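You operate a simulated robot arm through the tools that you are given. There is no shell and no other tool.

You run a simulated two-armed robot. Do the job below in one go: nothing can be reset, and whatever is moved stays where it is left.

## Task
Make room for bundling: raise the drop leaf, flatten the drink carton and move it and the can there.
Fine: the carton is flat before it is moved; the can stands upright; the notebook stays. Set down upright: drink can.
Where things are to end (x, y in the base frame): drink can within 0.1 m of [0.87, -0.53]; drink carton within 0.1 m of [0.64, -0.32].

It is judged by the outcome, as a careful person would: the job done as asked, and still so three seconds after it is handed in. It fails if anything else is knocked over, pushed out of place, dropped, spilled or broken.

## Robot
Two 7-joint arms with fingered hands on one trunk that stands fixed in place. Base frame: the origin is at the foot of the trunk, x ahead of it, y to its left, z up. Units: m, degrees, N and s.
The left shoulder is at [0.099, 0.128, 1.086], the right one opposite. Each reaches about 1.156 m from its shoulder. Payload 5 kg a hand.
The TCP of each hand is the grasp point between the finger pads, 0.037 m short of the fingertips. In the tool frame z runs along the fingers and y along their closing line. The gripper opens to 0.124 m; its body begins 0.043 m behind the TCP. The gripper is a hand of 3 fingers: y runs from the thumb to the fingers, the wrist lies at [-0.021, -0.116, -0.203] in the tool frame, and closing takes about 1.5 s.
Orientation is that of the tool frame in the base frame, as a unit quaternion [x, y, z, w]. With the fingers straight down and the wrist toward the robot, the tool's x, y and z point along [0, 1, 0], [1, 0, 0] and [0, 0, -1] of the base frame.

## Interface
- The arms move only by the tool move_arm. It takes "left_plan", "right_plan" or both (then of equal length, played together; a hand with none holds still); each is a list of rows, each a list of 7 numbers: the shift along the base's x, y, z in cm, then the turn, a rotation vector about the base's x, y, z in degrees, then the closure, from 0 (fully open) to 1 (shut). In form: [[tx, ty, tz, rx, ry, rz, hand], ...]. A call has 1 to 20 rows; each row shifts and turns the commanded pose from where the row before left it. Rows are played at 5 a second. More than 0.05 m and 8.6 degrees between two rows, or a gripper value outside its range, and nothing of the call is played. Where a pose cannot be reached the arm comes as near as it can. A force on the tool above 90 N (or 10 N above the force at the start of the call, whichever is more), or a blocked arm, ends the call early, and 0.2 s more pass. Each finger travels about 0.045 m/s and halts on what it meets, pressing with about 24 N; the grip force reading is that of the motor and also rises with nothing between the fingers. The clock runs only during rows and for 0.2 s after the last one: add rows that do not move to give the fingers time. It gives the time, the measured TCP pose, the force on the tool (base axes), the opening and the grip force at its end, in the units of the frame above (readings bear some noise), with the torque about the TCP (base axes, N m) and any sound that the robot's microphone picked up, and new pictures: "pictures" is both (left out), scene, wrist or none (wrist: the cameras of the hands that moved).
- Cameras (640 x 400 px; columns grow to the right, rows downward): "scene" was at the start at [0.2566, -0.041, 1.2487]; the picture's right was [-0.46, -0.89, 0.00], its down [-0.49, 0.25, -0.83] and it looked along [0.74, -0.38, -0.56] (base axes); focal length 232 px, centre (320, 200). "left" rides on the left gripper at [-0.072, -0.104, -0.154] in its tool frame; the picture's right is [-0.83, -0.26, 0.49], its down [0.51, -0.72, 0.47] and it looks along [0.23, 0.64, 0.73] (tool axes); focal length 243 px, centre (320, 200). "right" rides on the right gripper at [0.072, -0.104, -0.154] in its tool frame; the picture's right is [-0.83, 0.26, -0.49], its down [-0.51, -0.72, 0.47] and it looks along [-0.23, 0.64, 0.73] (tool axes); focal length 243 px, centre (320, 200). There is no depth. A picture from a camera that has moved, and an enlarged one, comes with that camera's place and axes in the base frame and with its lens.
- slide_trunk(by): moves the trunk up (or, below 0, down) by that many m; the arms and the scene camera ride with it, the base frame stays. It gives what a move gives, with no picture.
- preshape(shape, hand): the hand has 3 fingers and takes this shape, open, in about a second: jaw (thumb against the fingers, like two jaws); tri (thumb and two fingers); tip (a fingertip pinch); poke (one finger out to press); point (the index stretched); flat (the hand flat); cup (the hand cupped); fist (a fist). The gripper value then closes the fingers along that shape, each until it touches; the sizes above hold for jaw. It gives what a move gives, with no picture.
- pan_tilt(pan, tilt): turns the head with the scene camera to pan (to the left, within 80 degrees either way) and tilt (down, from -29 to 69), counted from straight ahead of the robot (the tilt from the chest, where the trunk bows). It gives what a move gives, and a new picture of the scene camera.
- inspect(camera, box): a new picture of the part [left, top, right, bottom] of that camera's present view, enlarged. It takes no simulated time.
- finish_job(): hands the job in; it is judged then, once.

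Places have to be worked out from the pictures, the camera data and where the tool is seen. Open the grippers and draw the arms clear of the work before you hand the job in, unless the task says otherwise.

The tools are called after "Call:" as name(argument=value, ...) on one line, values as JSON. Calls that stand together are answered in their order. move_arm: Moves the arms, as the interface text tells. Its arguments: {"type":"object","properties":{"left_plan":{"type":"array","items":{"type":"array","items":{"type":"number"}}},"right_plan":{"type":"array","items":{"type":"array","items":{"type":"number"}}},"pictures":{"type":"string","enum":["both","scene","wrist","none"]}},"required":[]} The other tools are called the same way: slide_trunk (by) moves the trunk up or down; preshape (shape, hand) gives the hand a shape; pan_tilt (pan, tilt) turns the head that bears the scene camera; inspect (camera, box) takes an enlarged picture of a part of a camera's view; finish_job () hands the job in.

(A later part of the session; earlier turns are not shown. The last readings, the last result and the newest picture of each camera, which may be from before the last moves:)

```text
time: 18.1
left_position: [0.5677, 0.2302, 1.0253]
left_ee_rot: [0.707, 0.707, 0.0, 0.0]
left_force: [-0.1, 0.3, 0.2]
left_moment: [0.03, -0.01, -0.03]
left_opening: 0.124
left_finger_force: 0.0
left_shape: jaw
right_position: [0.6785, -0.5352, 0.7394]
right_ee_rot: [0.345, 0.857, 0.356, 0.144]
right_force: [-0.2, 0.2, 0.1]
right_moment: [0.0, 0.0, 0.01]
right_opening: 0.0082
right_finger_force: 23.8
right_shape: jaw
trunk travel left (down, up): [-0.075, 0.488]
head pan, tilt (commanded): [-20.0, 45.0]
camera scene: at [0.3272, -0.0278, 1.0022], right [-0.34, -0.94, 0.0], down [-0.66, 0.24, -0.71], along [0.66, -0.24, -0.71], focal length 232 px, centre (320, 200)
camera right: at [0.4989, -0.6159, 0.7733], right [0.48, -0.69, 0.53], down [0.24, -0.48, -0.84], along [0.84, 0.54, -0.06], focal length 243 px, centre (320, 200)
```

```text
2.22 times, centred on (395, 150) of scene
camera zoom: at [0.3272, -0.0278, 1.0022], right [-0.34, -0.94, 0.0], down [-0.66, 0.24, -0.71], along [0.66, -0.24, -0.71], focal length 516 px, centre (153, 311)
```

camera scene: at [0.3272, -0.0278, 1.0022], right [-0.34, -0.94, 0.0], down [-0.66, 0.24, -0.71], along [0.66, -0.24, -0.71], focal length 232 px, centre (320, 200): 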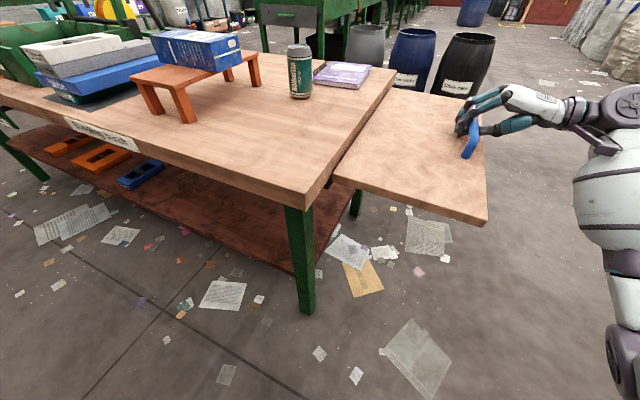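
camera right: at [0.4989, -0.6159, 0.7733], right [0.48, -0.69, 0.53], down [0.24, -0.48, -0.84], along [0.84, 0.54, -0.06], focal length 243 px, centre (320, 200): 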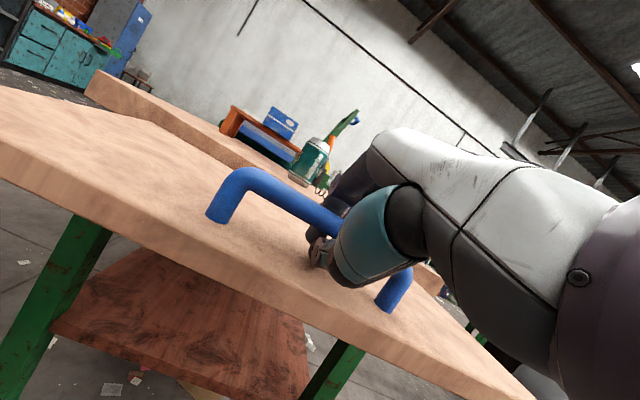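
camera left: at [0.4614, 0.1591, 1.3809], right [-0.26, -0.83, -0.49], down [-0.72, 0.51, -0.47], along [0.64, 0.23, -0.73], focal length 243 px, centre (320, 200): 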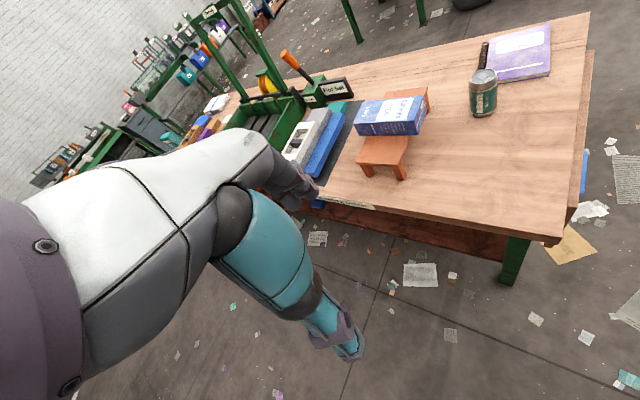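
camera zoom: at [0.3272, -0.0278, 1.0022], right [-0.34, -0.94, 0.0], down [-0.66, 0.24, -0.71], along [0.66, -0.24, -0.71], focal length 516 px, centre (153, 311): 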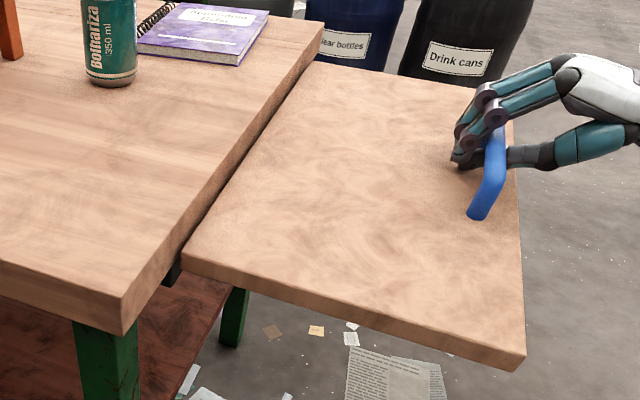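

The leaf is level (both its edges fit z≈0.70) and the hand carries no load, so it seems to hold itself. I open the fingers only slightly while rising 1.5 cm so the thumb does not press on the leaf, keeping it under the bar as a safeguard.

Call:
move_arm(right_plan=[[0, 0, 0.3, 0, 0, 0, 0.8], [0, 0, 0.5, 0, 0, 0, 0.74], [0, 0, 0.5, 0, 0, 0, 0.7], [0, 0, 0, 0, 0, 0, 0.7], [0, 0, 0, 0, 0, 0, 0.7]], pictures="both")

Call:
inspect(camera="right", box=[180, 130, 440, 330])

Call:
inspect(camera="scene", box=[290, 60, 500, 240])

```text
time: 19.3
left_position: [0.5668, 0.2295, 1.0245]
left_ee_rot: [0.707, 0.707, 0.0, 0.001]
left_force: [0.8, 0.5, -0.2]
left_moment: [-0.01, -0.02, -0.02]
left_opening: 0.1239
left_finger_force: 0.0
left_shape: jaw
right_position: [0.6778, -0.5351, 0.7506]
right_ee_rot: [0.345, 0.856, 0.356, 0.143]
right_force: [0.9, 0.0, 4.3]
right_moment: [0.1, -0.05, -0.04]
right_opening: 0.0363
right_finger_force: 0.2
right_shape: jaw
trunk travel left (down, up): [-0.075, 0.488]
head pan, tilt (commanded): [-20.0, 45.0]
camera scene: at [0.3269, -0.0279, 1.0023], right [-0.34, -0.94, 0.0], down [-0.66, 0.24, -0.71], along [0.66, -0.24, -0.71], focal length 232 px, centre (320, 200)
camera right: at [0.4983, -0.6164, 0.7856], right [0.48, -0.69, 0.53], down [0.24, -0.48, -0.84], along [0.84, 0.54, -0.06], focal length 243 px, centre (320, 200)
```

scene: 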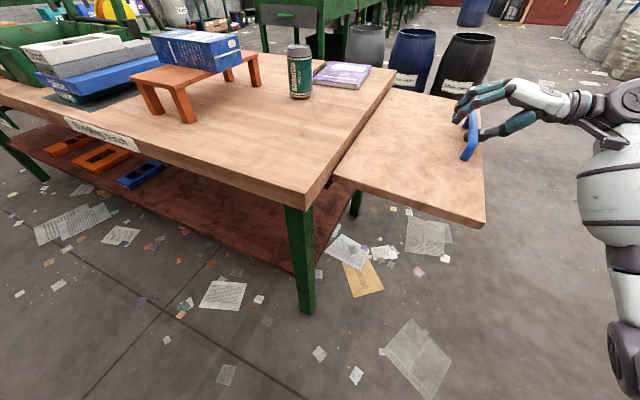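
right: 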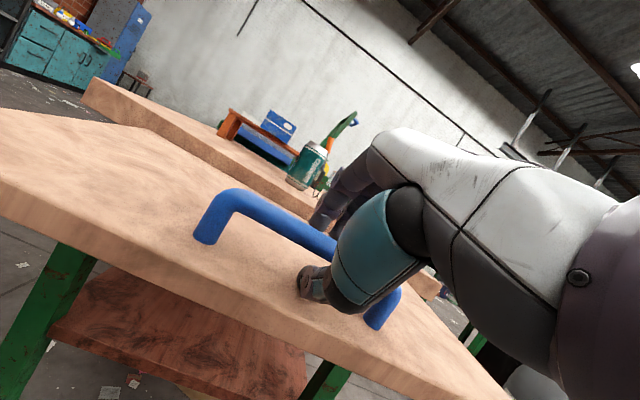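

```text
2.00 times, centred on (310, 230) of right
camera zoom: at [0.4983, -0.6164, 0.7856], right [0.48, -0.69, 0.53], down [0.24, -0.48, -0.84], along [0.84, 0.54, -0.06], focal length 485 px, centre (340, 140)
```

zoom: 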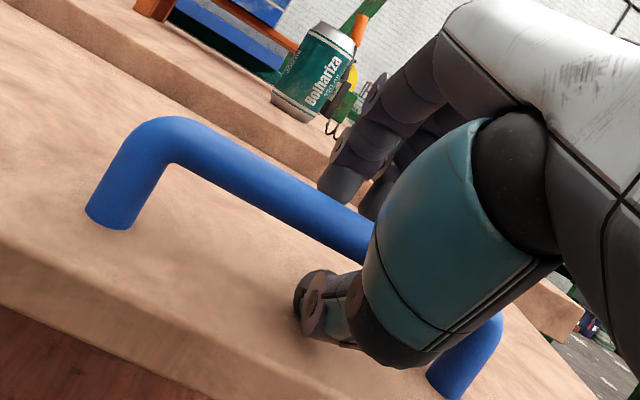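

```text
2.22 times, centred on (395, 150) of scene
camera zoom: at [0.3269, -0.0279, 1.0023], right [-0.34, -0.94, 0.0], down [-0.66, 0.24, -0.71], along [0.66, -0.24, -0.71], focal length 516 px, centre (153, 311)
```

zoom: 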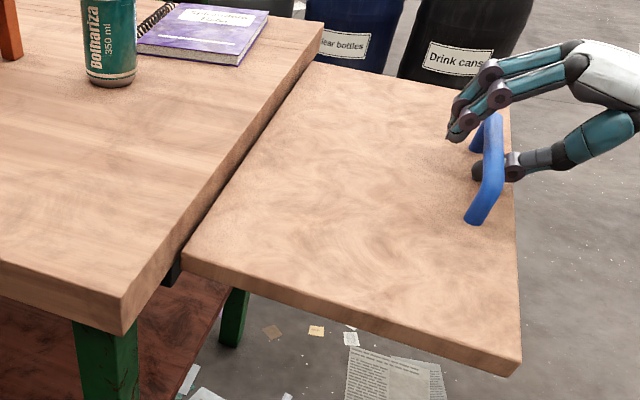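

The leaf's outer corner shifted a few pixels and the thumb feels 4 N, probably the thumb pressing on the leaf. I raise the hand 1 cm and hold still for a second to see whether the leaf stays by itself.

Call:
move_arm(right_plan=[[-0.35, -0.36, 0.5, 0, 0, 0, 0.7], [0, 0, 0, 0, 0, 0, 0.7], [0, 0, 0, 0, 0, 0, 0.7], [0, 0, 0, 0, 0, 0, 0.7], [0, 0, 0, 0, 0, 0, 0.7]], pictures="both")

Call:
inspect(camera="scene", box=[290, 60, 500, 240])

Call:
inspect(camera="right", box=[180, 130, 440, 330])

```text
time: 20.5
left_position: [0.567, 0.231, 1.024]
left_ee_rot: [0.707, 0.707, 0.0, 0.0]
left_force: [-0.2, -1.0, -0.7]
left_moment: [0.01, 0.0, 0.01]
left_opening: 0.1237
left_finger_force: 0.0
left_shape: jaw
right_position: [0.6753, -0.5392, 0.7568]
right_ee_rot: [0.345, 0.857, 0.355, 0.143]
right_force: [0.1, 0.0, 2.4]
right_moment: [0.06, 0.0, 0.04]
right_opening: 0.0363
right_finger_force: 0.1
right_shape: jaw
trunk travel left (down, up): [-0.075, 0.488]
head pan, tilt (commanded): [-20.0, 45.0]
camera scene: at [0.327, -0.028, 1.0023], right [-0.34, -0.94, 0.0], down [-0.66, 0.24, -0.71], along [0.66, -0.24, -0.71], focal length 232 px, centre (320, 200)
camera right: at [0.4955, -0.6202, 0.7905], right [0.48, -0.69, 0.53], down [0.24, -0.48, -0.84], along [0.84, 0.54, -0.06], focal length 243 px, centre (320, 200)
```

scene: 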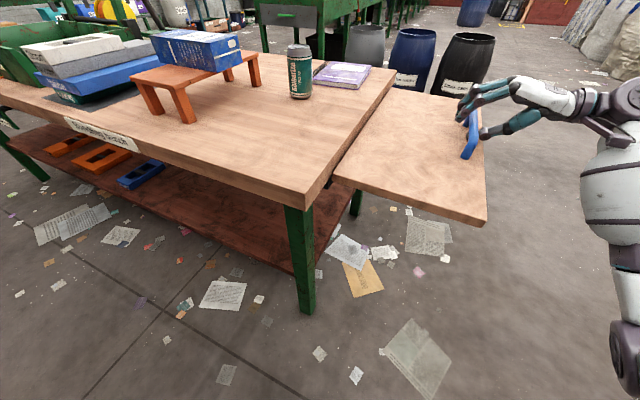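
right: 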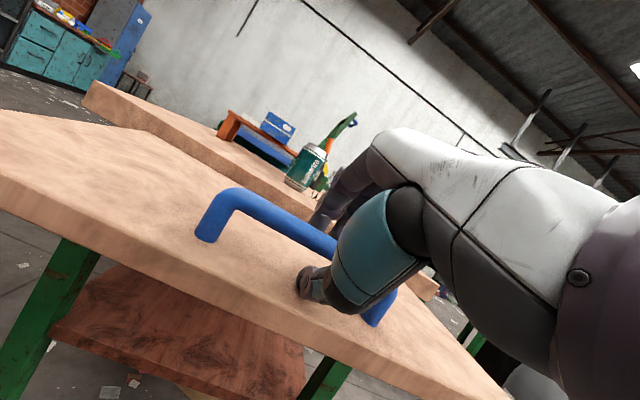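

```text
2.22 times, centred on (395, 150) of scene
camera zoom: at [0.327, -0.028, 1.0023], right [-0.34, -0.94, 0.0], down [-0.66, 0.24, -0.71], along [0.66, -0.24, -0.71], focal length 516 px, centre (153, 311)
```

zoom: 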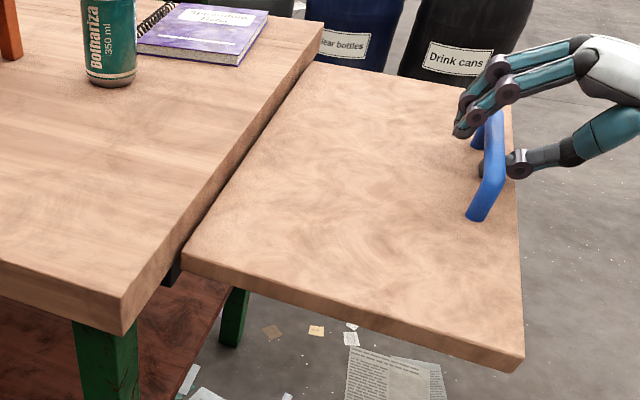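

```text
2.00 times, centred on (310, 230) of right
camera zoom: at [0.4955, -0.6202, 0.7905], right [0.48, -0.69, 0.53], down [0.24, -0.48, -0.84], along [0.84, 0.54, -0.06], focal length 485 px, centre (340, 140)
```

zoom: 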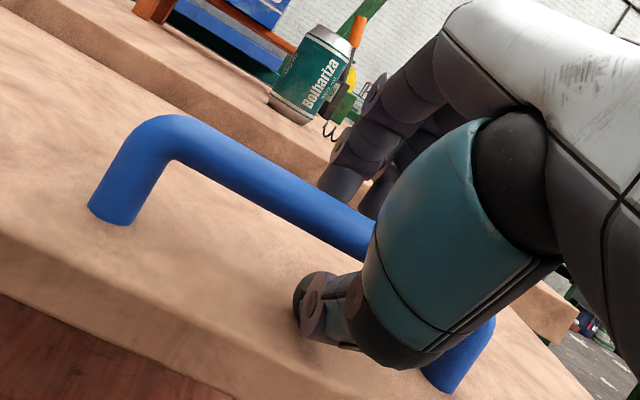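

The leaf sprang back up as the thumb's pressure eased, so it is held level on its own. I withdraw the hand along the finger axis (outward and up).

Call:
move_arm(right_plan=[[-0.49, -0.51, 0.8, 0, 0, 0, 0.7], [-0.69, -0.72, 1.0, 0, 0, 0, 0.7], [-0.98, -1.02, 1.41, 0, 0, 0, 0.7], [-0.98, -1.02, 1.41, 0, 0, 0, 0.7], [-0.98, -1.02, 1.41, 0, 0, 0, 0.7], [-1.2, -1.3, 2, 0, 0, 0, 0.5], [-1.2, -1.3, 2, 0, 0, 0, 0.3], [-1.2, -1.3, 3, 0, 0, 0, 0.1], [-1.2, -1.3, 3, 0, 0, 0, 0]], pictures="both")

Call:
inspect(camera="scene", box=[290, 60, 500, 240])

```text
time: 22.5
left_position: [0.5673, 0.2308, 1.0251]
left_ee_rot: [0.707, 0.707, 0.001, 0.001]
left_force: [-0.2, 0.8, 0.1]
left_moment: [0.0, -0.03, 0.01]
left_opening: 0.1239
left_finger_force: 0.1
left_shape: jaw
right_position: [0.5854, -0.6318, 0.9161]
right_ee_rot: [0.346, 0.857, 0.355, 0.143]
right_force: [0.0, 0.1, -0.4]
right_moment: [-0.02, 0.04, -0.01]
right_opening: 0.1194
right_finger_force: 0.0
right_shape: jaw
trunk travel left (down, up): [-0.075, 0.488]
head pan, tilt (commanded): [-20.0, 45.0]
camera scene: at [0.3268, -0.0278, 1.0023], right [-0.34, -0.94, 0.0], down [-0.66, 0.24, -0.71], along [0.66, -0.24, -0.71], focal length 232 px, centre (320, 200)
camera right: at [0.4049, -0.7132, 0.9504], right [0.49, -0.69, 0.53], down [0.24, -0.48, -0.84], along [0.84, 0.54, -0.06], focal length 243 px, centre (320, 200)
```

scene: 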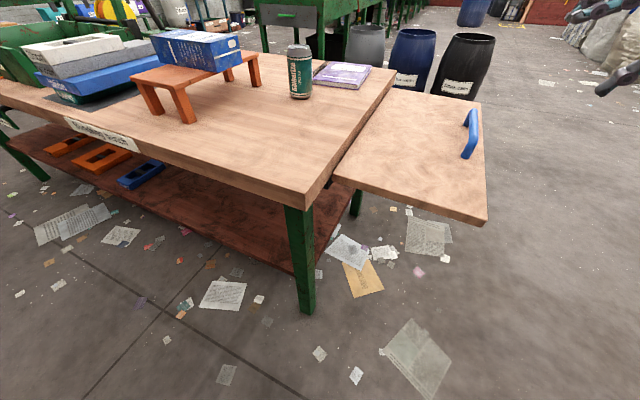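
right: 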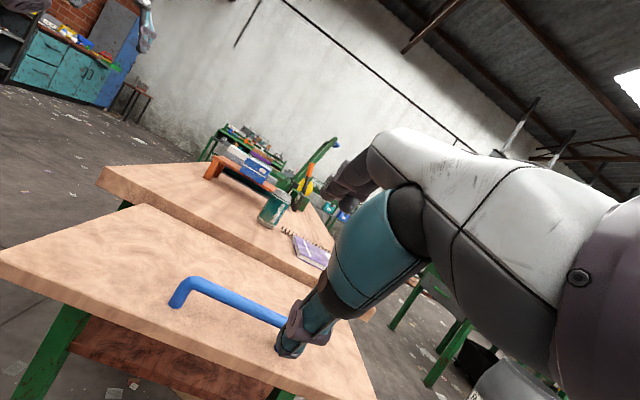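

```text
2.22 times, centred on (395, 150) of scene
camera zoom: at [0.3268, -0.0278, 1.0023], right [-0.34, -0.94, 0.0], down [-0.66, 0.24, -0.71], along [0.66, -0.24, -0.71], focal length 516 px, centre (153, 311)
```

zoom: 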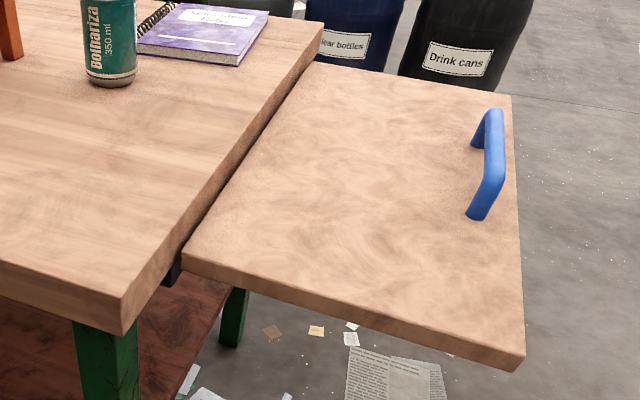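

The leaf stays up and level on its own. Next the carton: I bring the left hand toward a viewpoint in front of and above it to localise carton and riser.

Call:
move_arm(left_plan=[[2.6, -3.0, 1.36, 0, 0, 0, 0], [2.6, -3.0, 1.36, 0, 0, 0, 0], [2.6, -3.0, 1.36, 0, 0, 0, 0], [2.6, -3.0, 1.36, 0, 0, 0, 0], [2.6, -3.0, 1.36, 0, 0, 0, 0], [2.6, -3.0, 1.36, 0, 0, 0, 0], [2.6, -3.0, 1.36, 0, 0, 0, 0], [0, 0, 0, 0, 0, 0, 0]], pictures="both")

Call:
inspect(camera="left", box=[200, 80, 500, 300])

Call:
inspect(camera="scene", box=[100, 0, 320, 140])

```text
time: 24.3
left_position: [0.7498, 0.019, 1.1184]
left_ee_rot: [0.707, 0.707, 0.001, -0.001]
left_force: [0.4, 0.1, 0.6]
left_moment: [0.01, -0.02, 0.01]
left_opening: 0.1239
left_finger_force: 0.0
left_shape: jaw
right_position: [0.5838, -0.631, 0.9159]
right_ee_rot: [0.346, 0.856, 0.356, 0.143]
right_force: [-0.7, 0.6, 0.4]
right_moment: [-0.01, -0.01, -0.03]
right_opening: 0.1238
right_finger_force: 0.0
right_shape: jaw
trunk travel left (down, up): [-0.075, 0.488]
head pan, tilt (commanded): [-20.0, 45.0]
camera scene: at [0.3268, -0.0277, 1.0024], right [-0.34, -0.94, 0.0], down [-0.66, 0.24, -0.71], along [0.66, -0.24, -0.71], focal length 232 px, centre (320, 200)
camera left: at [0.6457, -0.0529, 1.2739], right [-0.26, -0.83, -0.49], down [-0.72, 0.51, -0.47], along [0.64, 0.23, -0.73], focal length 243 px, centre (320, 200)
```

scene: 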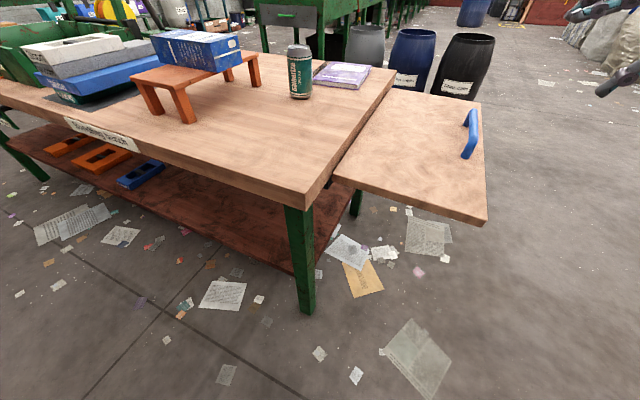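
left: 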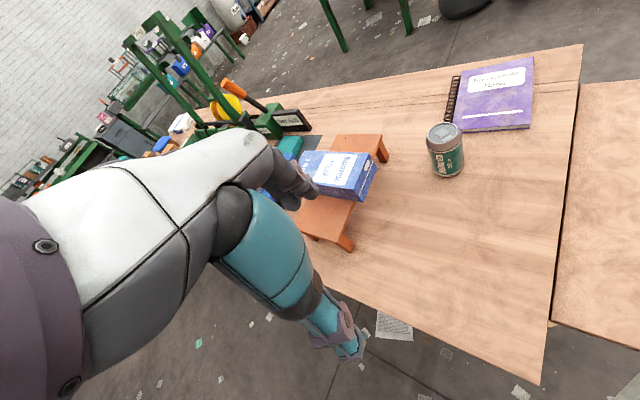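

```text
1.82 times, centred on (350, 190) of left
camera zoom: at [0.6457, -0.0529, 1.2739], right [-0.26, -0.83, -0.49], down [-0.72, 0.51, -0.47], along [0.64, 0.23, -0.73], focal length 441 px, centre (266, 218)
```

zoom: 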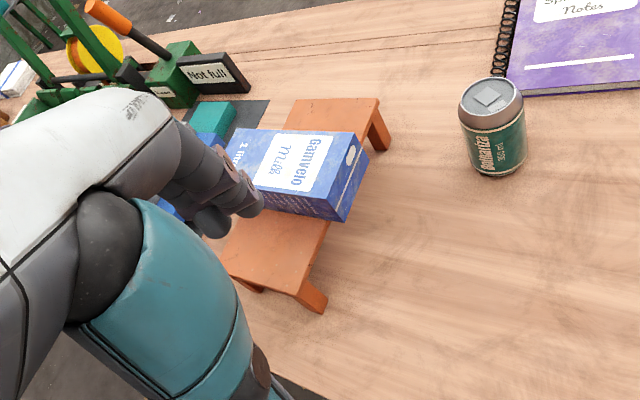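

```text
2.86 times, centred on (210, 70) of scene
camera zoom: at [0.3268, -0.0277, 1.0024], right [-0.34, -0.94, 0.0], down [-0.66, 0.24, -0.71], along [0.66, -0.24, -0.71], focal length 663 px, centre (634, 571)
```

zoom: 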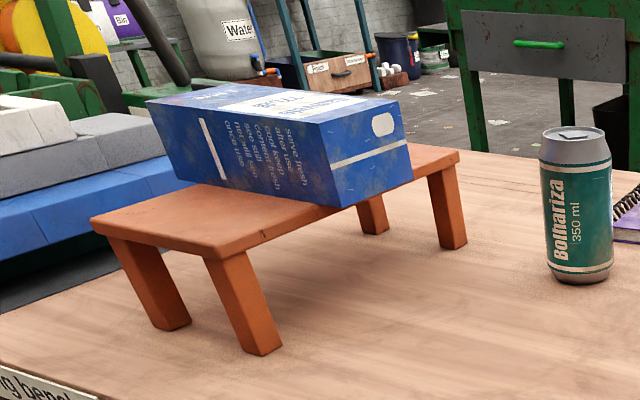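

The carton lies on the riser: top z≈0.888, bottom (riser top) z≈0.828, footprint centre about (1.055, 0.027), ~0.18 m long across the riser and ~0.09 m wide. I make a fist with the left hand to press it flat, and look at the fist's shape.

Call:
preshape(shape="fist", hand="left")

Call:
pan_tilt(pan=-5, tilt=10)

Call:
inspect(camera="left", box=[200, 80, 500, 300])

```text
time: 25.2
left_position: [0.7503, 0.0182, 1.119]
left_ee_rot: [0.707, 0.707, 0.0, 0.0]
left_force: [0.7, -0.3, -0.2]
left_moment: [0.02, -0.02, -0.03]
left_opening: 0.0001
left_finger_force: 0.0
left_shape: fist
right_position: [0.5843, -0.6325, 0.916]
right_ee_rot: [0.345, 0.857, 0.356, 0.143]
right_force: [-0.6, 1.0, 0.9]
right_moment: [-0.04, -0.01, -0.02]
right_opening: 0.1236
right_finger_force: 0.0
right_shape: jaw
trunk travel left (down, up): [-0.075, 0.488]
head pan, tilt (commanded): [-20.0, 45.0]
```

```text
time: 26.2
left_position: [0.7511, 0.019, 1.1185]
left_ee_rot: [0.707, 0.707, -0.001, 0.0]
left_force: [0.1, 0.4, 0.2]
left_moment: [0.01, 0.04, -0.01]
left_opening: 0.0
left_finger_force: 0.1
left_shape: fist
right_position: [0.5841, -0.6325, 0.9147]
right_ee_rot: [0.346, 0.856, 0.356, 0.143]
right_force: [0.0, 0.1, 0.1]
right_moment: [0.01, 0.0, -0.03]
right_opening: 0.1235
right_finger_force: 0.1
right_shape: jaw
trunk travel left (down, up): [-0.075, 0.488]
head pan, tilt (commanded): [-5.0, 10.0]
camera scene: at [0.3433, -0.0085, 1.0571], right [-0.09, -1.0, 0.0], down [-0.17, 0.02, -0.98], along [0.98, -0.09, -0.17], focal length 232 px, centre (320, 200)
```

scene: 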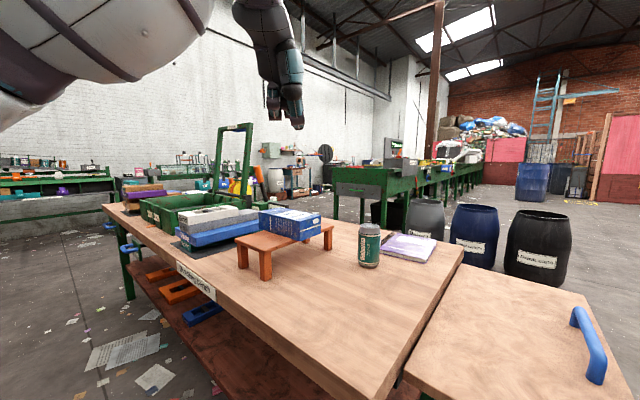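

```text
1.82 times, centred on (350, 190) of left
camera zoom: at [0.646, -0.0534, 1.2733], right [-0.26, -0.83, -0.49], down [-0.72, 0.51, -0.47], along [0.64, 0.23, -0.73], focal length 441 px, centre (266, 218)
```

zoom: 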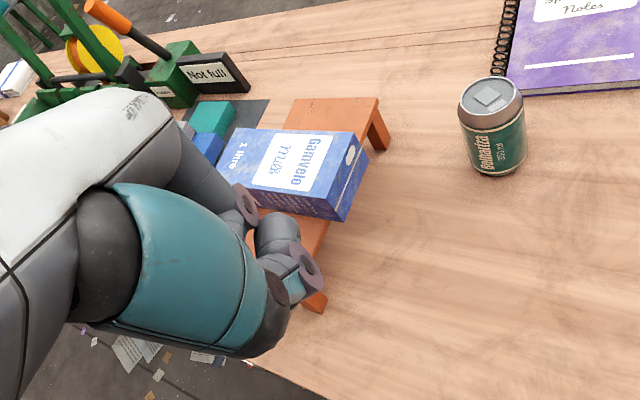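

I zoom on the fist (to find how low it reaches) and on the carton from this flatter view.

Call:
inspect(camera="scene", box=[210, 0, 340, 140])

Call:
inspect(camera="scene", box=[160, 180, 400, 300])

```text
2.86 times, centred on (275, 70) of scene
camera zoom: at [0.3433, -0.0085, 1.0571], right [-0.09, -1.0, 0.0], down [-0.17, 0.02, -0.98], along [0.98, -0.09, -0.17], focal length 663 px, centre (449, 571)
```

zoom: 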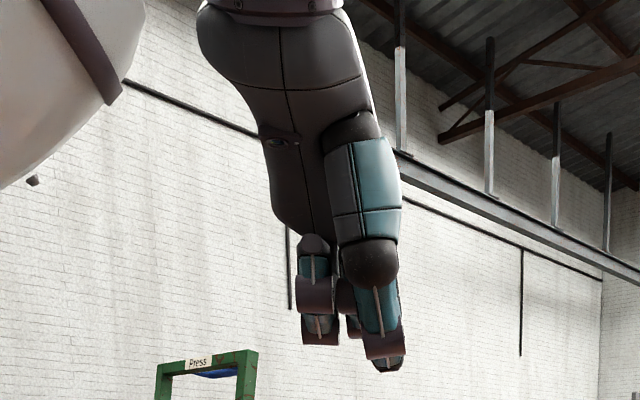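

```text
2.67 times, centred on (280, 240) of scene
camera zoom: at [0.3433, -0.0085, 1.0571], right [-0.09, -1.0, 0.0], down [-0.17, 0.02, -0.98], along [0.98, -0.09, -0.17], focal length 619 px, centre (427, 93)
```

zoom: 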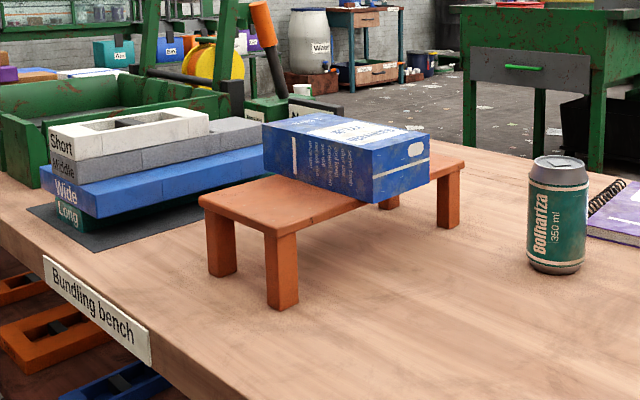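

The thumb tip sits lowest in this fist; I tighten it with closure 1 and look again.

Call:
move_arm(left_plan=[[0, 0, 0, 0, 0, 0, 1], [0, 0, 0, 0, 0, 0, 1], [0, 0, 0, 0, 0, 0, 1], [0, 0, 0, 0, 0, 0, 1], [0, 0, 0, 0, 0, 0, 1], [0, 0, 0, 0, 0, 0, 1]], pictures="wrist")

Call:
inspect(camera="scene", box=[210, 0, 340, 140])

```text
time: 27.6
left_position: [0.751, 0.0176, 1.1197]
left_ee_rot: [0.707, 0.708, 0.0, 0.0]
left_force: [0.8, 0.3, -0.3]
left_moment: [0.01, 0.0, -0.01]
left_opening: 0.0
left_finger_force: 0.1
left_shape: fist
right_position: [0.5864, -0.6319, 0.9142]
right_ee_rot: [0.346, 0.856, 0.356, 0.143]
right_force: [0.1, 0.4, 0.0]
right_moment: [-0.01, 0.01, 0.01]
right_opening: 0.1234
right_finger_force: 0.0
right_shape: jaw
trunk travel left (down, up): [-0.075, 0.488]
head pan, tilt (commanded): [-5.0, 10.0]
camera left: at [0.6459, -0.0534, 1.2733], right [-0.26, -0.83, -0.49], down [-0.72, 0.51, -0.47], along [0.64, 0.23, -0.73], focal length 243 px, centre (320, 200)
```

left: 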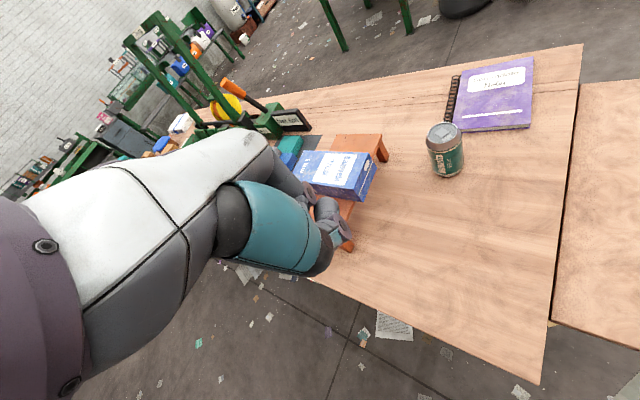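

```text
2.86 times, centred on (275, 70) of scene
camera zoom: at [0.3433, -0.0084, 1.0572], right [-0.09, -1.0, 0.0], down [-0.17, 0.02, -0.98], along [0.98, -0.09, -0.17], focal length 663 px, centre (449, 571)
```

zoom: 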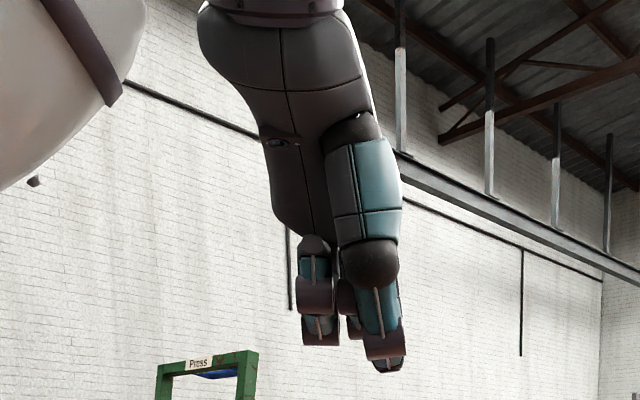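

The fist is stable. I carry it over the carton's centre at a safe height (TCP z≈1.02).

Call:
move_arm(left_plan=[[3.8, 0.24, -1.2, 0, 0, 0, 1], [3.8, 0.24, -1.2, 0, 0, 0, 1], [3.8, 0.24, -1.2, 0, 0, 0, 1], [3.8, 0.24, -1.2, 0, 0, 0, 1], [3.8, 0.24, -1.2, 0, 0, 0, 1], [3.8, 0.24, -1.2, 0, 0, 0, 1], [3.8, 0.24, -1.2, 0, 0, 0, 1], [3.8, 0.24, -1.2, 0, 0, 0, 1], [0, 0, 0, 0, 0, 0, 1]], pictures="both")

Call:
inspect(camera="scene", box=[180, 100, 420, 280])

```text
time: 29.6
left_position: [1.0546, 0.0393, 1.024]
left_ee_rot: [0.707, 0.707, 0.0, 0.0]
left_force: [-0.5, 0.0, -0.9]
left_moment: [0.03, 0.01, -0.02]
left_opening: 0.0
left_finger_force: 0.0
left_shape: fist
right_position: [0.5841, -0.6311, 0.9167]
right_ee_rot: [0.345, 0.856, 0.356, 0.143]
right_force: [0.1, 0.1, -0.3]
right_moment: [-0.02, -0.03, -0.02]
right_opening: 0.1239
right_finger_force: 0.0
right_shape: jaw
trunk travel left (down, up): [-0.075, 0.488]
head pan, tilt (commanded): [-5.0, 10.0]
camera scene: at [0.343, -0.0083, 1.0573], right [-0.09, -1.0, 0.0], down [-0.17, 0.01, -0.98], along [0.98, -0.09, -0.17], focal length 232 px, centre (320, 200)
camera left: at [0.9502, -0.0326, 1.1788], right [-0.26, -0.83, -0.49], down [-0.72, 0.51, -0.47], along [0.64, 0.23, -0.73], focal length 243 px, centre (320, 200)
```

scene: 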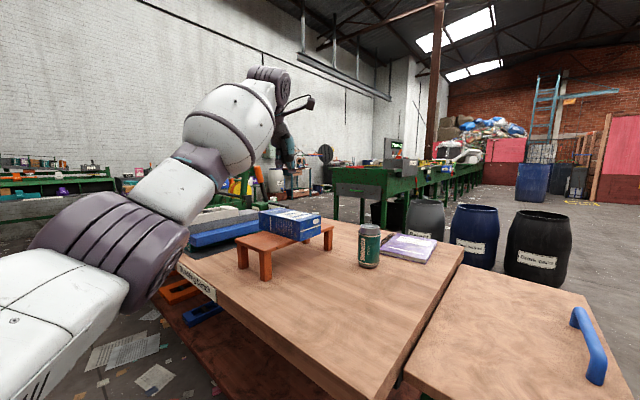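
left: 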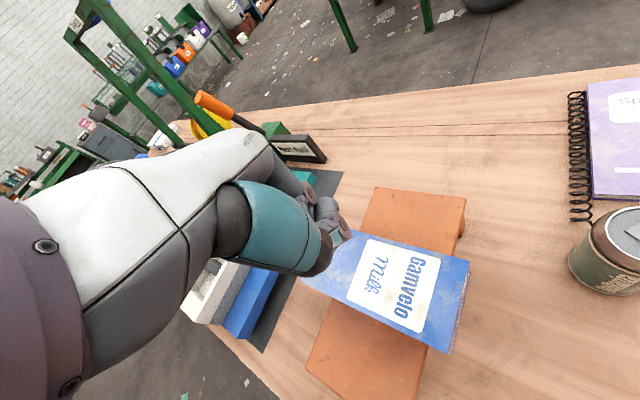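

```text
2.22 times, centred on (300, 190) of scene
camera zoom: at [0.343, -0.0083, 1.0573], right [-0.09, -1.0, 0.0], down [-0.17, 0.01, -0.98], along [0.98, -0.09, -0.17], focal length 516 px, centre (364, 222)
```

zoom: 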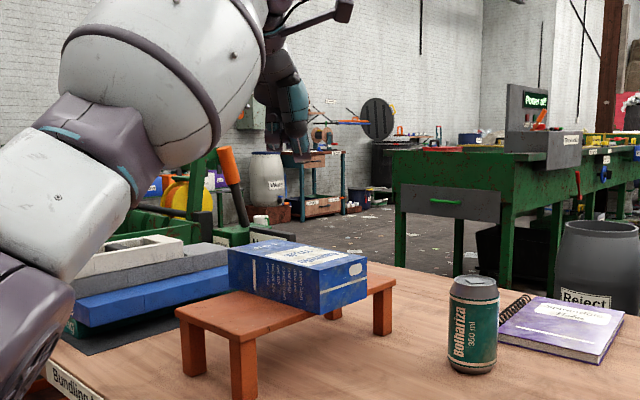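

Aligned: carton top corners re-fit to a centre of (1.055, 0.027), with the fist just above it. I descend to about 1 cm above the expected contact.

Call:
move_arm(left_plan=[[0, 0, -3, 0, 0, 0, 1], [0, 0, -3, 0, 0, 0, 1], [0, 0, -2, 0, 0, 0, 1], [0, 0, -1, 0, 0, 0, 1], [0, 0, -1, 0, 0, 0, 1], [0, 0, 0, 0, 0, 0, 1]], pictures="both")

Call:
inspect(camera="scene", box=[200, 130, 380, 280])

```text
time: 31.0
left_position: [1.0541, 0.0379, 0.9237]
left_ee_rot: [0.707, 0.707, 0.0, 0.0]
left_force: [-0.2, 0.0, 0.0]
left_moment: [0.02, 0.0, 0.0]
left_opening: 0.0
left_finger_force: 0.2
left_shape: fist
right_position: [0.5854, -0.6306, 0.915]
right_ee_rot: [0.346, 0.857, 0.356, 0.143]
right_force: [0.4, -0.1, 0.5]
right_moment: [-0.01, 0.03, -0.01]
right_opening: 0.1236
right_finger_force: 0.0
right_shape: jaw
trunk travel left (down, up): [-0.075, 0.488]
head pan, tilt (commanded): [-5.0, 10.0]
camera scene: at [0.3431, -0.0085, 1.0573], right [-0.09, -1.0, 0.0], down [-0.17, 0.02, -0.98], along [0.98, -0.09, -0.17], focal length 232 px, centre (320, 200)
camera left: at [0.9488, -0.0332, 1.0781], right [-0.26, -0.83, -0.49], down [-0.72, 0.51, -0.47], along [0.64, 0.23, -0.73], focal length 243 px, centre (320, 200)
```

scene: 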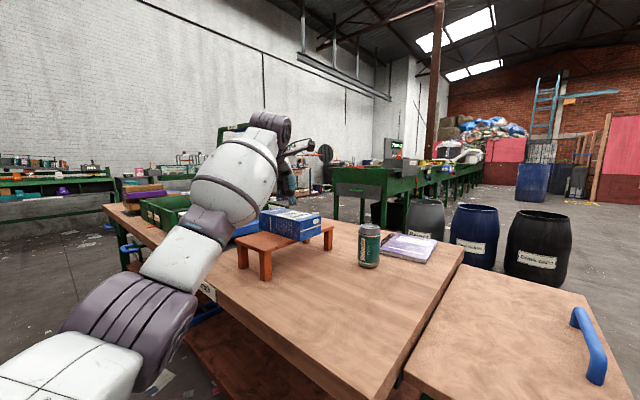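
left: 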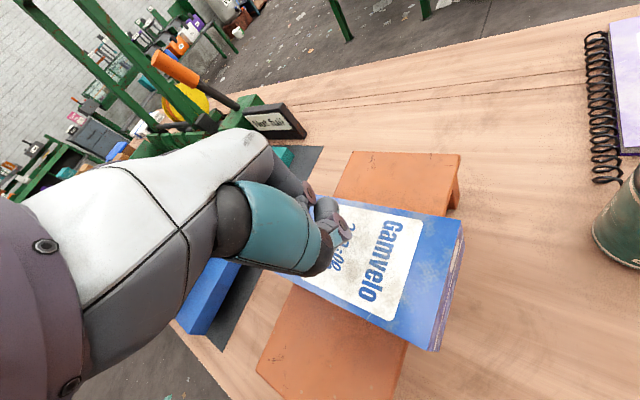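

```text
2.67 times, centred on (290, 205) of scene
camera zoom: at [0.3431, -0.0085, 1.0573], right [-0.09, -1.0, 0.0], down [-0.17, 0.02, -0.98], along [0.98, -0.09, -0.17], focal length 619 px, centre (400, 187)
```

zoom: 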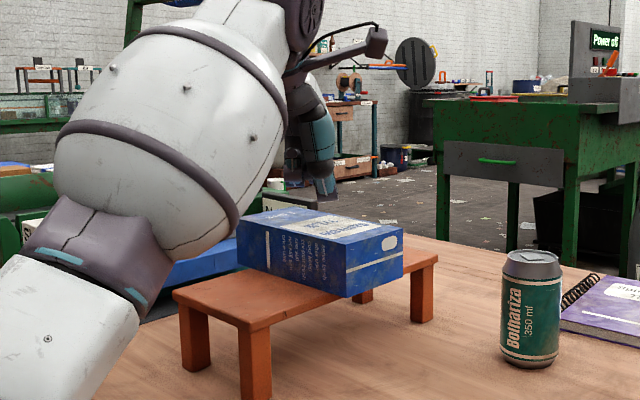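

Just above contact with no force. I press down slowly in 5 mm steps and watch the force.

Call:
move_arm(left_plan=[[0, 0, -0.5, 0, 0, 0, 1], [0, 0, -0.5, 0, 0, 0, 1], [0, 0, -0.5, 0, 0, 0, 1], [0, 0, -0.5, 0, 0, 0, 1], [0, 0, -0.5, 0, 0, 0, 1], [0, 0, -0.5, 0, 0, 0, 1]], pictures="both")

Call:
inspect(camera="scene", box=[200, 130, 380, 280])

```text
time: 32.4
left_position: [1.0517, 0.0385, 0.8978]
left_ee_rot: [0.707, 0.707, 0.001, 0.001]
left_force: [-2.5, 1.1, 11.4]
left_moment: [-0.2, -0.18, -0.04]
left_opening: 0.0
left_finger_force: 0.0
left_shape: fist
right_position: [0.5836, -0.6316, 0.9166]
right_ee_rot: [0.345, 0.856, 0.357, 0.143]
right_force: [-0.4, 0.4, 0.9]
right_moment: [0.03, -0.01, -0.03]
right_opening: 0.1241
right_finger_force: 0.1
right_shape: jaw
trunk travel left (down, up): [-0.075, 0.488]
head pan, tilt (commanded): [-5.0, 10.0]
camera scene: at [0.3417, -0.0084, 1.0579], right [-0.09, -1.0, 0.0], down [-0.17, 0.01, -0.99], along [0.98, -0.09, -0.17], focal length 232 px, centre (320, 200)
camera left: at [0.9471, -0.033, 1.0512], right [-0.26, -0.83, -0.49], down [-0.72, 0.51, -0.47], along [0.64, 0.23, -0.73], focal length 243 px, centre (320, 200)
```

scene: 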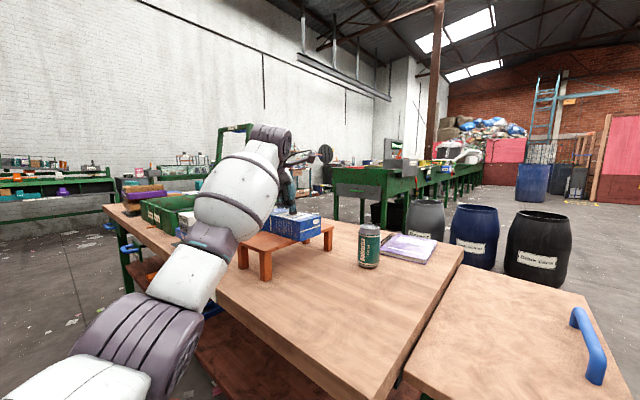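
left: 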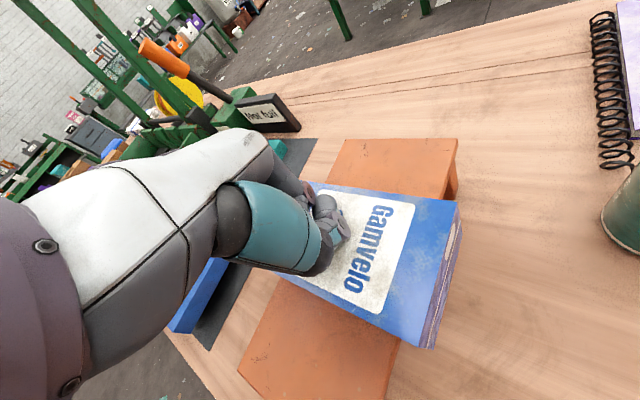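

```text
2.67 times, centred on (290, 205) of scene
camera zoom: at [0.3417, -0.0084, 1.0579], right [-0.09, -1.0, 0.0], down [-0.17, 0.01, -0.99], along [0.98, -0.09, -0.17], focal length 619 px, centre (400, 187)
```

zoom: 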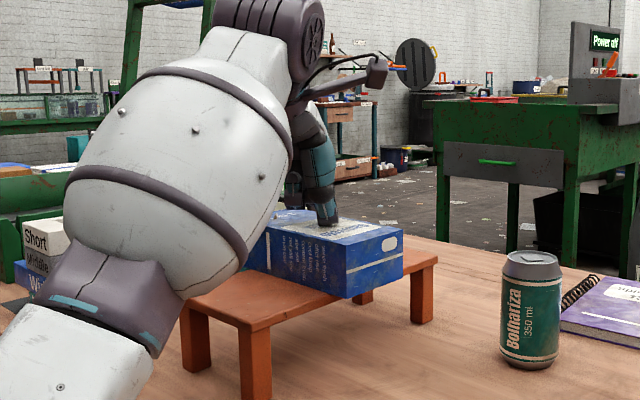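

Contact made (11 N). I keep pressing straight down in 5 mm steps.

Call:
move_arm(left_plan=[[0, 0, -0.5, 0, 0, 0, 1], [0, 0, -0.5, 0, 0, 0, 1], [0, 0, -0.5, 0, 0, 0, 1], [0, 0, -0.5, 0, 0, 0, 1]], pictures="both")

Call:
inspect(camera="scene", box=[200, 130, 380, 280])

```text
time: 33.4
left_position: [1.0533, 0.0402, 0.8753]
left_ee_rot: [0.707, 0.707, 0.001, 0.001]
left_force: [-0.3, -0.4, 6.1]
left_moment: [-0.11, -0.14, -0.01]
left_opening: 0.0
left_finger_force: 0.0
left_shape: fist
right_position: [0.5848, -0.6317, 0.9154]
right_ee_rot: [0.345, 0.857, 0.356, 0.143]
right_force: [0.5, 0.2, -1.1]
right_moment: [0.01, 0.03, 0.01]
right_opening: 0.1235
right_finger_force: 0.1
right_shape: jaw
trunk travel left (down, up): [-0.075, 0.488]
head pan, tilt (commanded): [-5.0, 10.0]
camera scene: at [0.3423, -0.0085, 1.0576], right [-0.09, -1.0, 0.0], down [-0.17, 0.02, -0.98], along [0.98, -0.09, -0.17], focal length 232 px, centre (320, 200)
camera left: at [0.9481, -0.0328, 1.0299], right [-0.26, -0.83, -0.49], down [-0.72, 0.51, -0.47], along [0.64, 0.23, -0.73], focal length 243 px, centre (320, 200)
```

scene: 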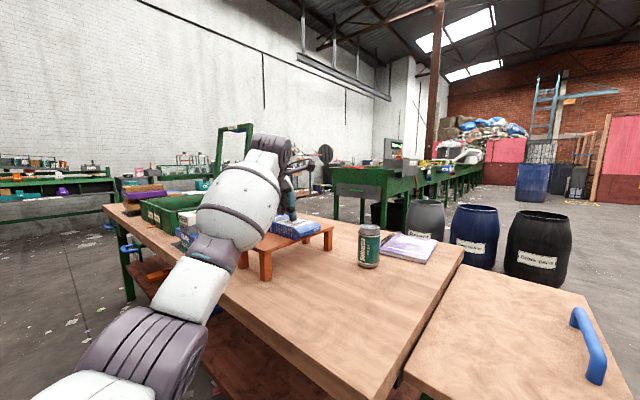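
left: 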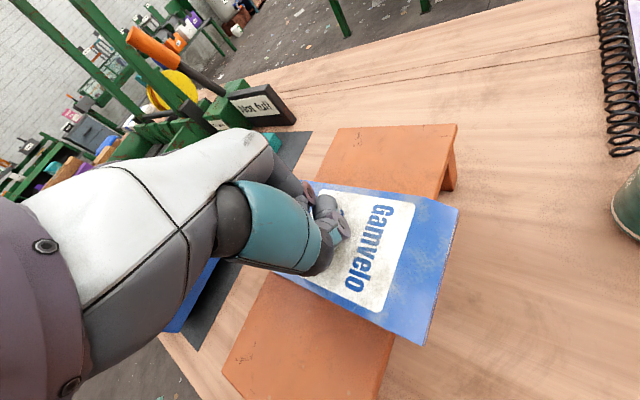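

```text
2.67 times, centred on (290, 205) of scene
camera zoom: at [0.3423, -0.0085, 1.0576], right [-0.09, -1.0, 0.0], down [-0.17, 0.02, -0.98], along [0.98, -0.09, -0.17], focal length 619 px, centre (400, 187)
```

zoom: 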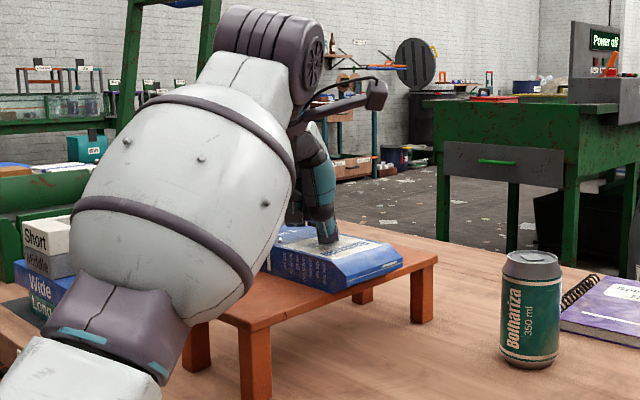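

It is collapsing under light force, riser undisturbed. I keep pressing until it bottoms out.

Call:
move_arm(left_plan=[[0, 0, -0.5, 0, 0, 0, 1], [0, 0, -0.5, 0, 0, 0, 1], [0, 0, -0.5, 0, 0, 0, 1], [0, 0, -0.3, 0, 0, 0, 1], [0, 0, 0, 0, 0, 0, 1]], pictures="both")

Call:
inspect(camera="scene", box=[200, 130, 380, 280])

```text
time: 34.6
left_position: [1.0546, 0.0413, 0.8556]
left_ee_rot: [0.707, 0.707, 0.001, 0.0]
left_force: [0.2, -0.3, -1.2]
left_moment: [-0.02, -0.02, -0.02]
left_opening: 0.0002
left_finger_force: 0.1
left_shape: fist
right_position: [0.5854, -0.6311, 0.9155]
right_ee_rot: [0.345, 0.857, 0.356, 0.142]
right_force: [0.5, 0.3, 0.2]
right_moment: [0.01, -0.01, -0.02]
right_opening: 0.1236
right_finger_force: 0.0
right_shape: jaw
trunk travel left (down, up): [-0.075, 0.488]
head pan, tilt (commanded): [-5.0, 10.0]
camera scene: at [0.3431, -0.0085, 1.0572], right [-0.09, -1.0, 0.0], down [-0.17, 0.02, -0.98], along [0.98, -0.09, -0.17], focal length 232 px, centre (320, 200)
camera left: at [0.9492, -0.0321, 1.0099], right [-0.26, -0.83, -0.49], down [-0.72, 0.51, -0.47], along [0.64, 0.23, -0.73], focal length 243 px, centre (320, 200)
```

scene: 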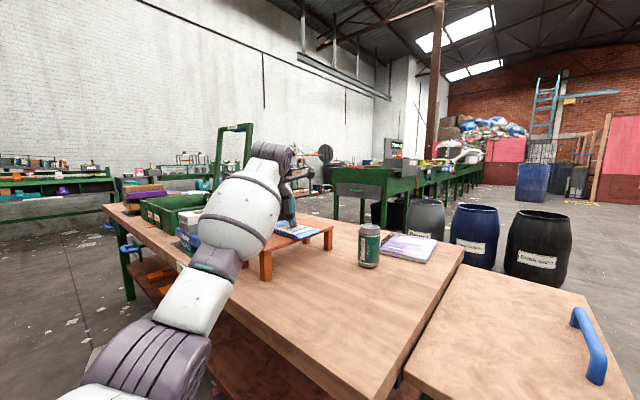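
left: 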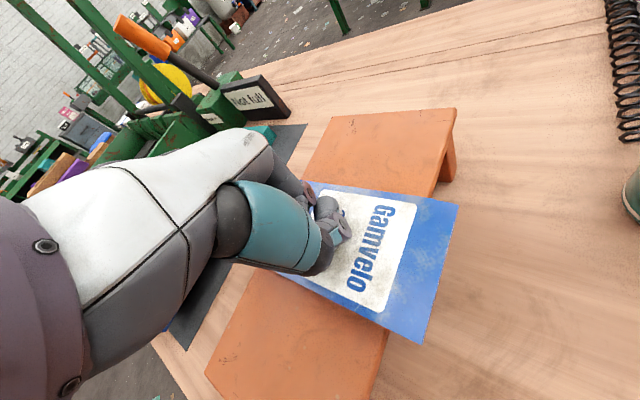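

```text
2.67 times, centred on (290, 205) of scene
camera zoom: at [0.3431, -0.0085, 1.0572], right [-0.09, -1.0, 0.0], down [-0.17, 0.02, -0.98], along [0.98, -0.09, -0.17], focal length 619 px, centre (400, 187)
```

zoom: 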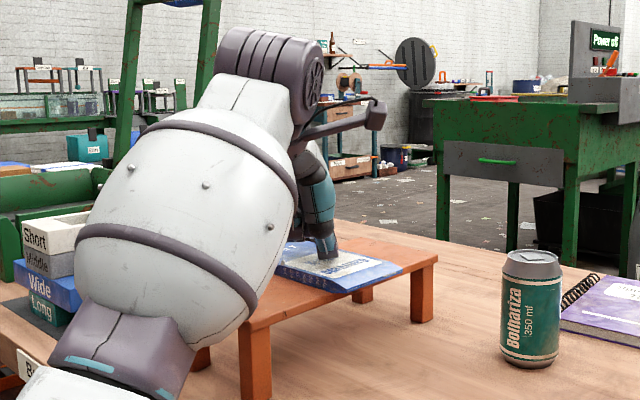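

It is almost flat now and the force fell to zero. I press a few millimetres more to make sure it has bottomed out.

Call:
move_arm(left_plan=[[0, 0, -0.3, 0, 0, 0, 1], [0, 0, -0.3, 0, 0, 0, 1], [0, 0, -0.3, 0, 0, 0, 1], [0, 0, 0, 0, 0, 0, 1]], pictures="both")

Call:
inspect(camera="scene", box=[200, 130, 380, 280])

```text
time: 35.6
left_position: [1.0517, 0.0409, 0.8525]
left_ee_rot: [0.708, 0.706, 0.002, 0.001]
left_force: [-6.3, -1.7, 18.7]
left_moment: [-0.45, -0.36, -0.14]
left_opening: 0.0001
left_finger_force: 0.1
left_shape: fist
right_position: [0.5828, -0.6335, 0.9178]
right_ee_rot: [0.345, 0.856, 0.356, 0.144]
right_force: [0.8, 0.3, 0.1]
right_moment: [-0.02, 0.01, -0.02]
right_opening: 0.1235
right_finger_force: 0.1
right_shape: jaw
trunk travel left (down, up): [-0.075, 0.488]
head pan, tilt (commanded): [-5.0, 10.0]
camera scene: at [0.3404, -0.0086, 1.0582], right [-0.09, -1.0, 0.0], down [-0.17, 0.02, -0.99], along [0.98, -0.09, -0.17], focal length 232 px, centre (320, 200)
camera left: at [0.9465, -0.0318, 1.0055], right [-0.26, -0.83, -0.49], down [-0.72, 0.51, -0.48], along [0.64, 0.23, -0.73], focal length 243 px, centre (320, 200)
```

scene: 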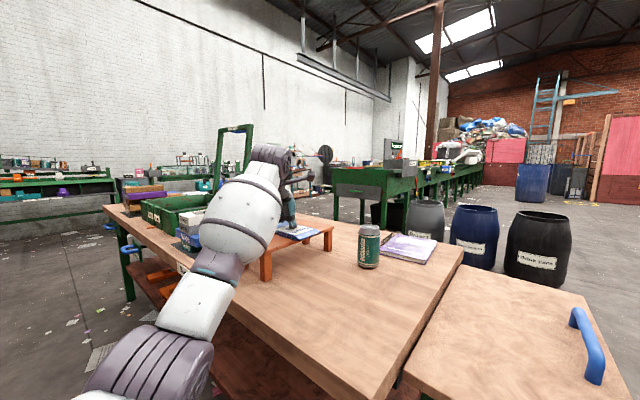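
left: 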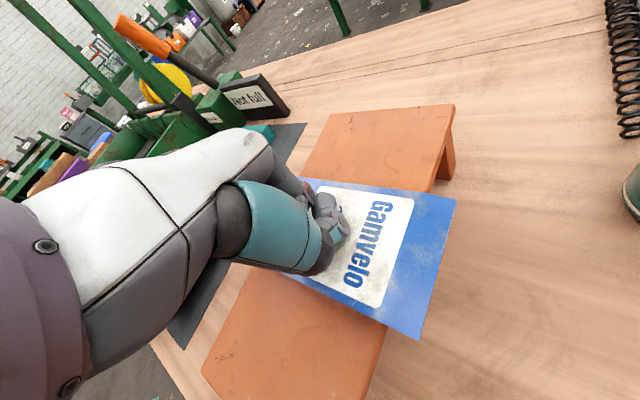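

```text
2.67 times, centred on (290, 205) of scene
camera zoom: at [0.3404, -0.0086, 1.0582], right [-0.09, -1.0, 0.0], down [-0.17, 0.02, -0.99], along [0.98, -0.09, -0.17], focal length 619 px, centre (400, 187)
```

zoom: 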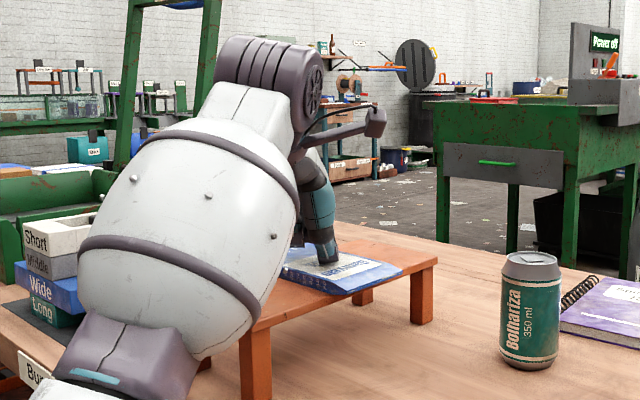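

Force now rises against something solid. One firmer push (a few mm more) to confirm it no longer compresses.

Call:
move_arm(left_plan=[[0, 0, -0.4, 0, 0, 0, 1], [0, 0, -0.4, 0, 0, 0, 1], [0, 0, 0, 0, 0, 0, 1]], pictures="none")

Call:
inspect(camera="scene", box=[240, 190, 350, 280])

```text
time: 36.4
left_position: [1.0492, 0.0406, 0.85]
left_ee_rot: [0.706, 0.708, 0.004, 0.005]
left_force: [-2.9, 5.3, 49.9]
left_moment: [-1.19, -0.05, -0.14]
left_opening: 0.0
left_finger_force: 0.0
left_shape: fist
right_position: [0.5786, -0.632, 0.9202]
right_ee_rot: [0.344, 0.856, 0.357, 0.146]
right_force: [-0.1, -0.1, -0.1]
right_moment: [0.03, -0.01, 0.01]
right_opening: 0.1237
right_finger_force: 0.0
right_shape: jaw
trunk travel left (down, up): [-0.075, 0.488]
head pan, tilt (commanded): [-5.0, 10.0]
```

```text
4.44 times, centred on (295, 235) of scene
camera zoom: at [0.337, -0.008, 1.0595], right [-0.09, -1.0, 0.0], down [-0.17, 0.01, -0.99], along [0.98, -0.09, -0.17], focal length 1032 px, centre (431, 44)
```

zoom: 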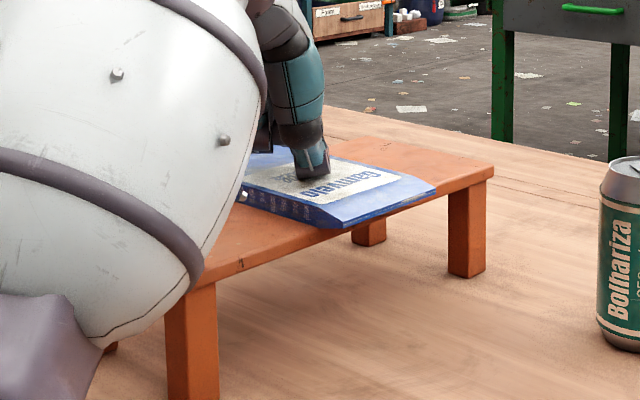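

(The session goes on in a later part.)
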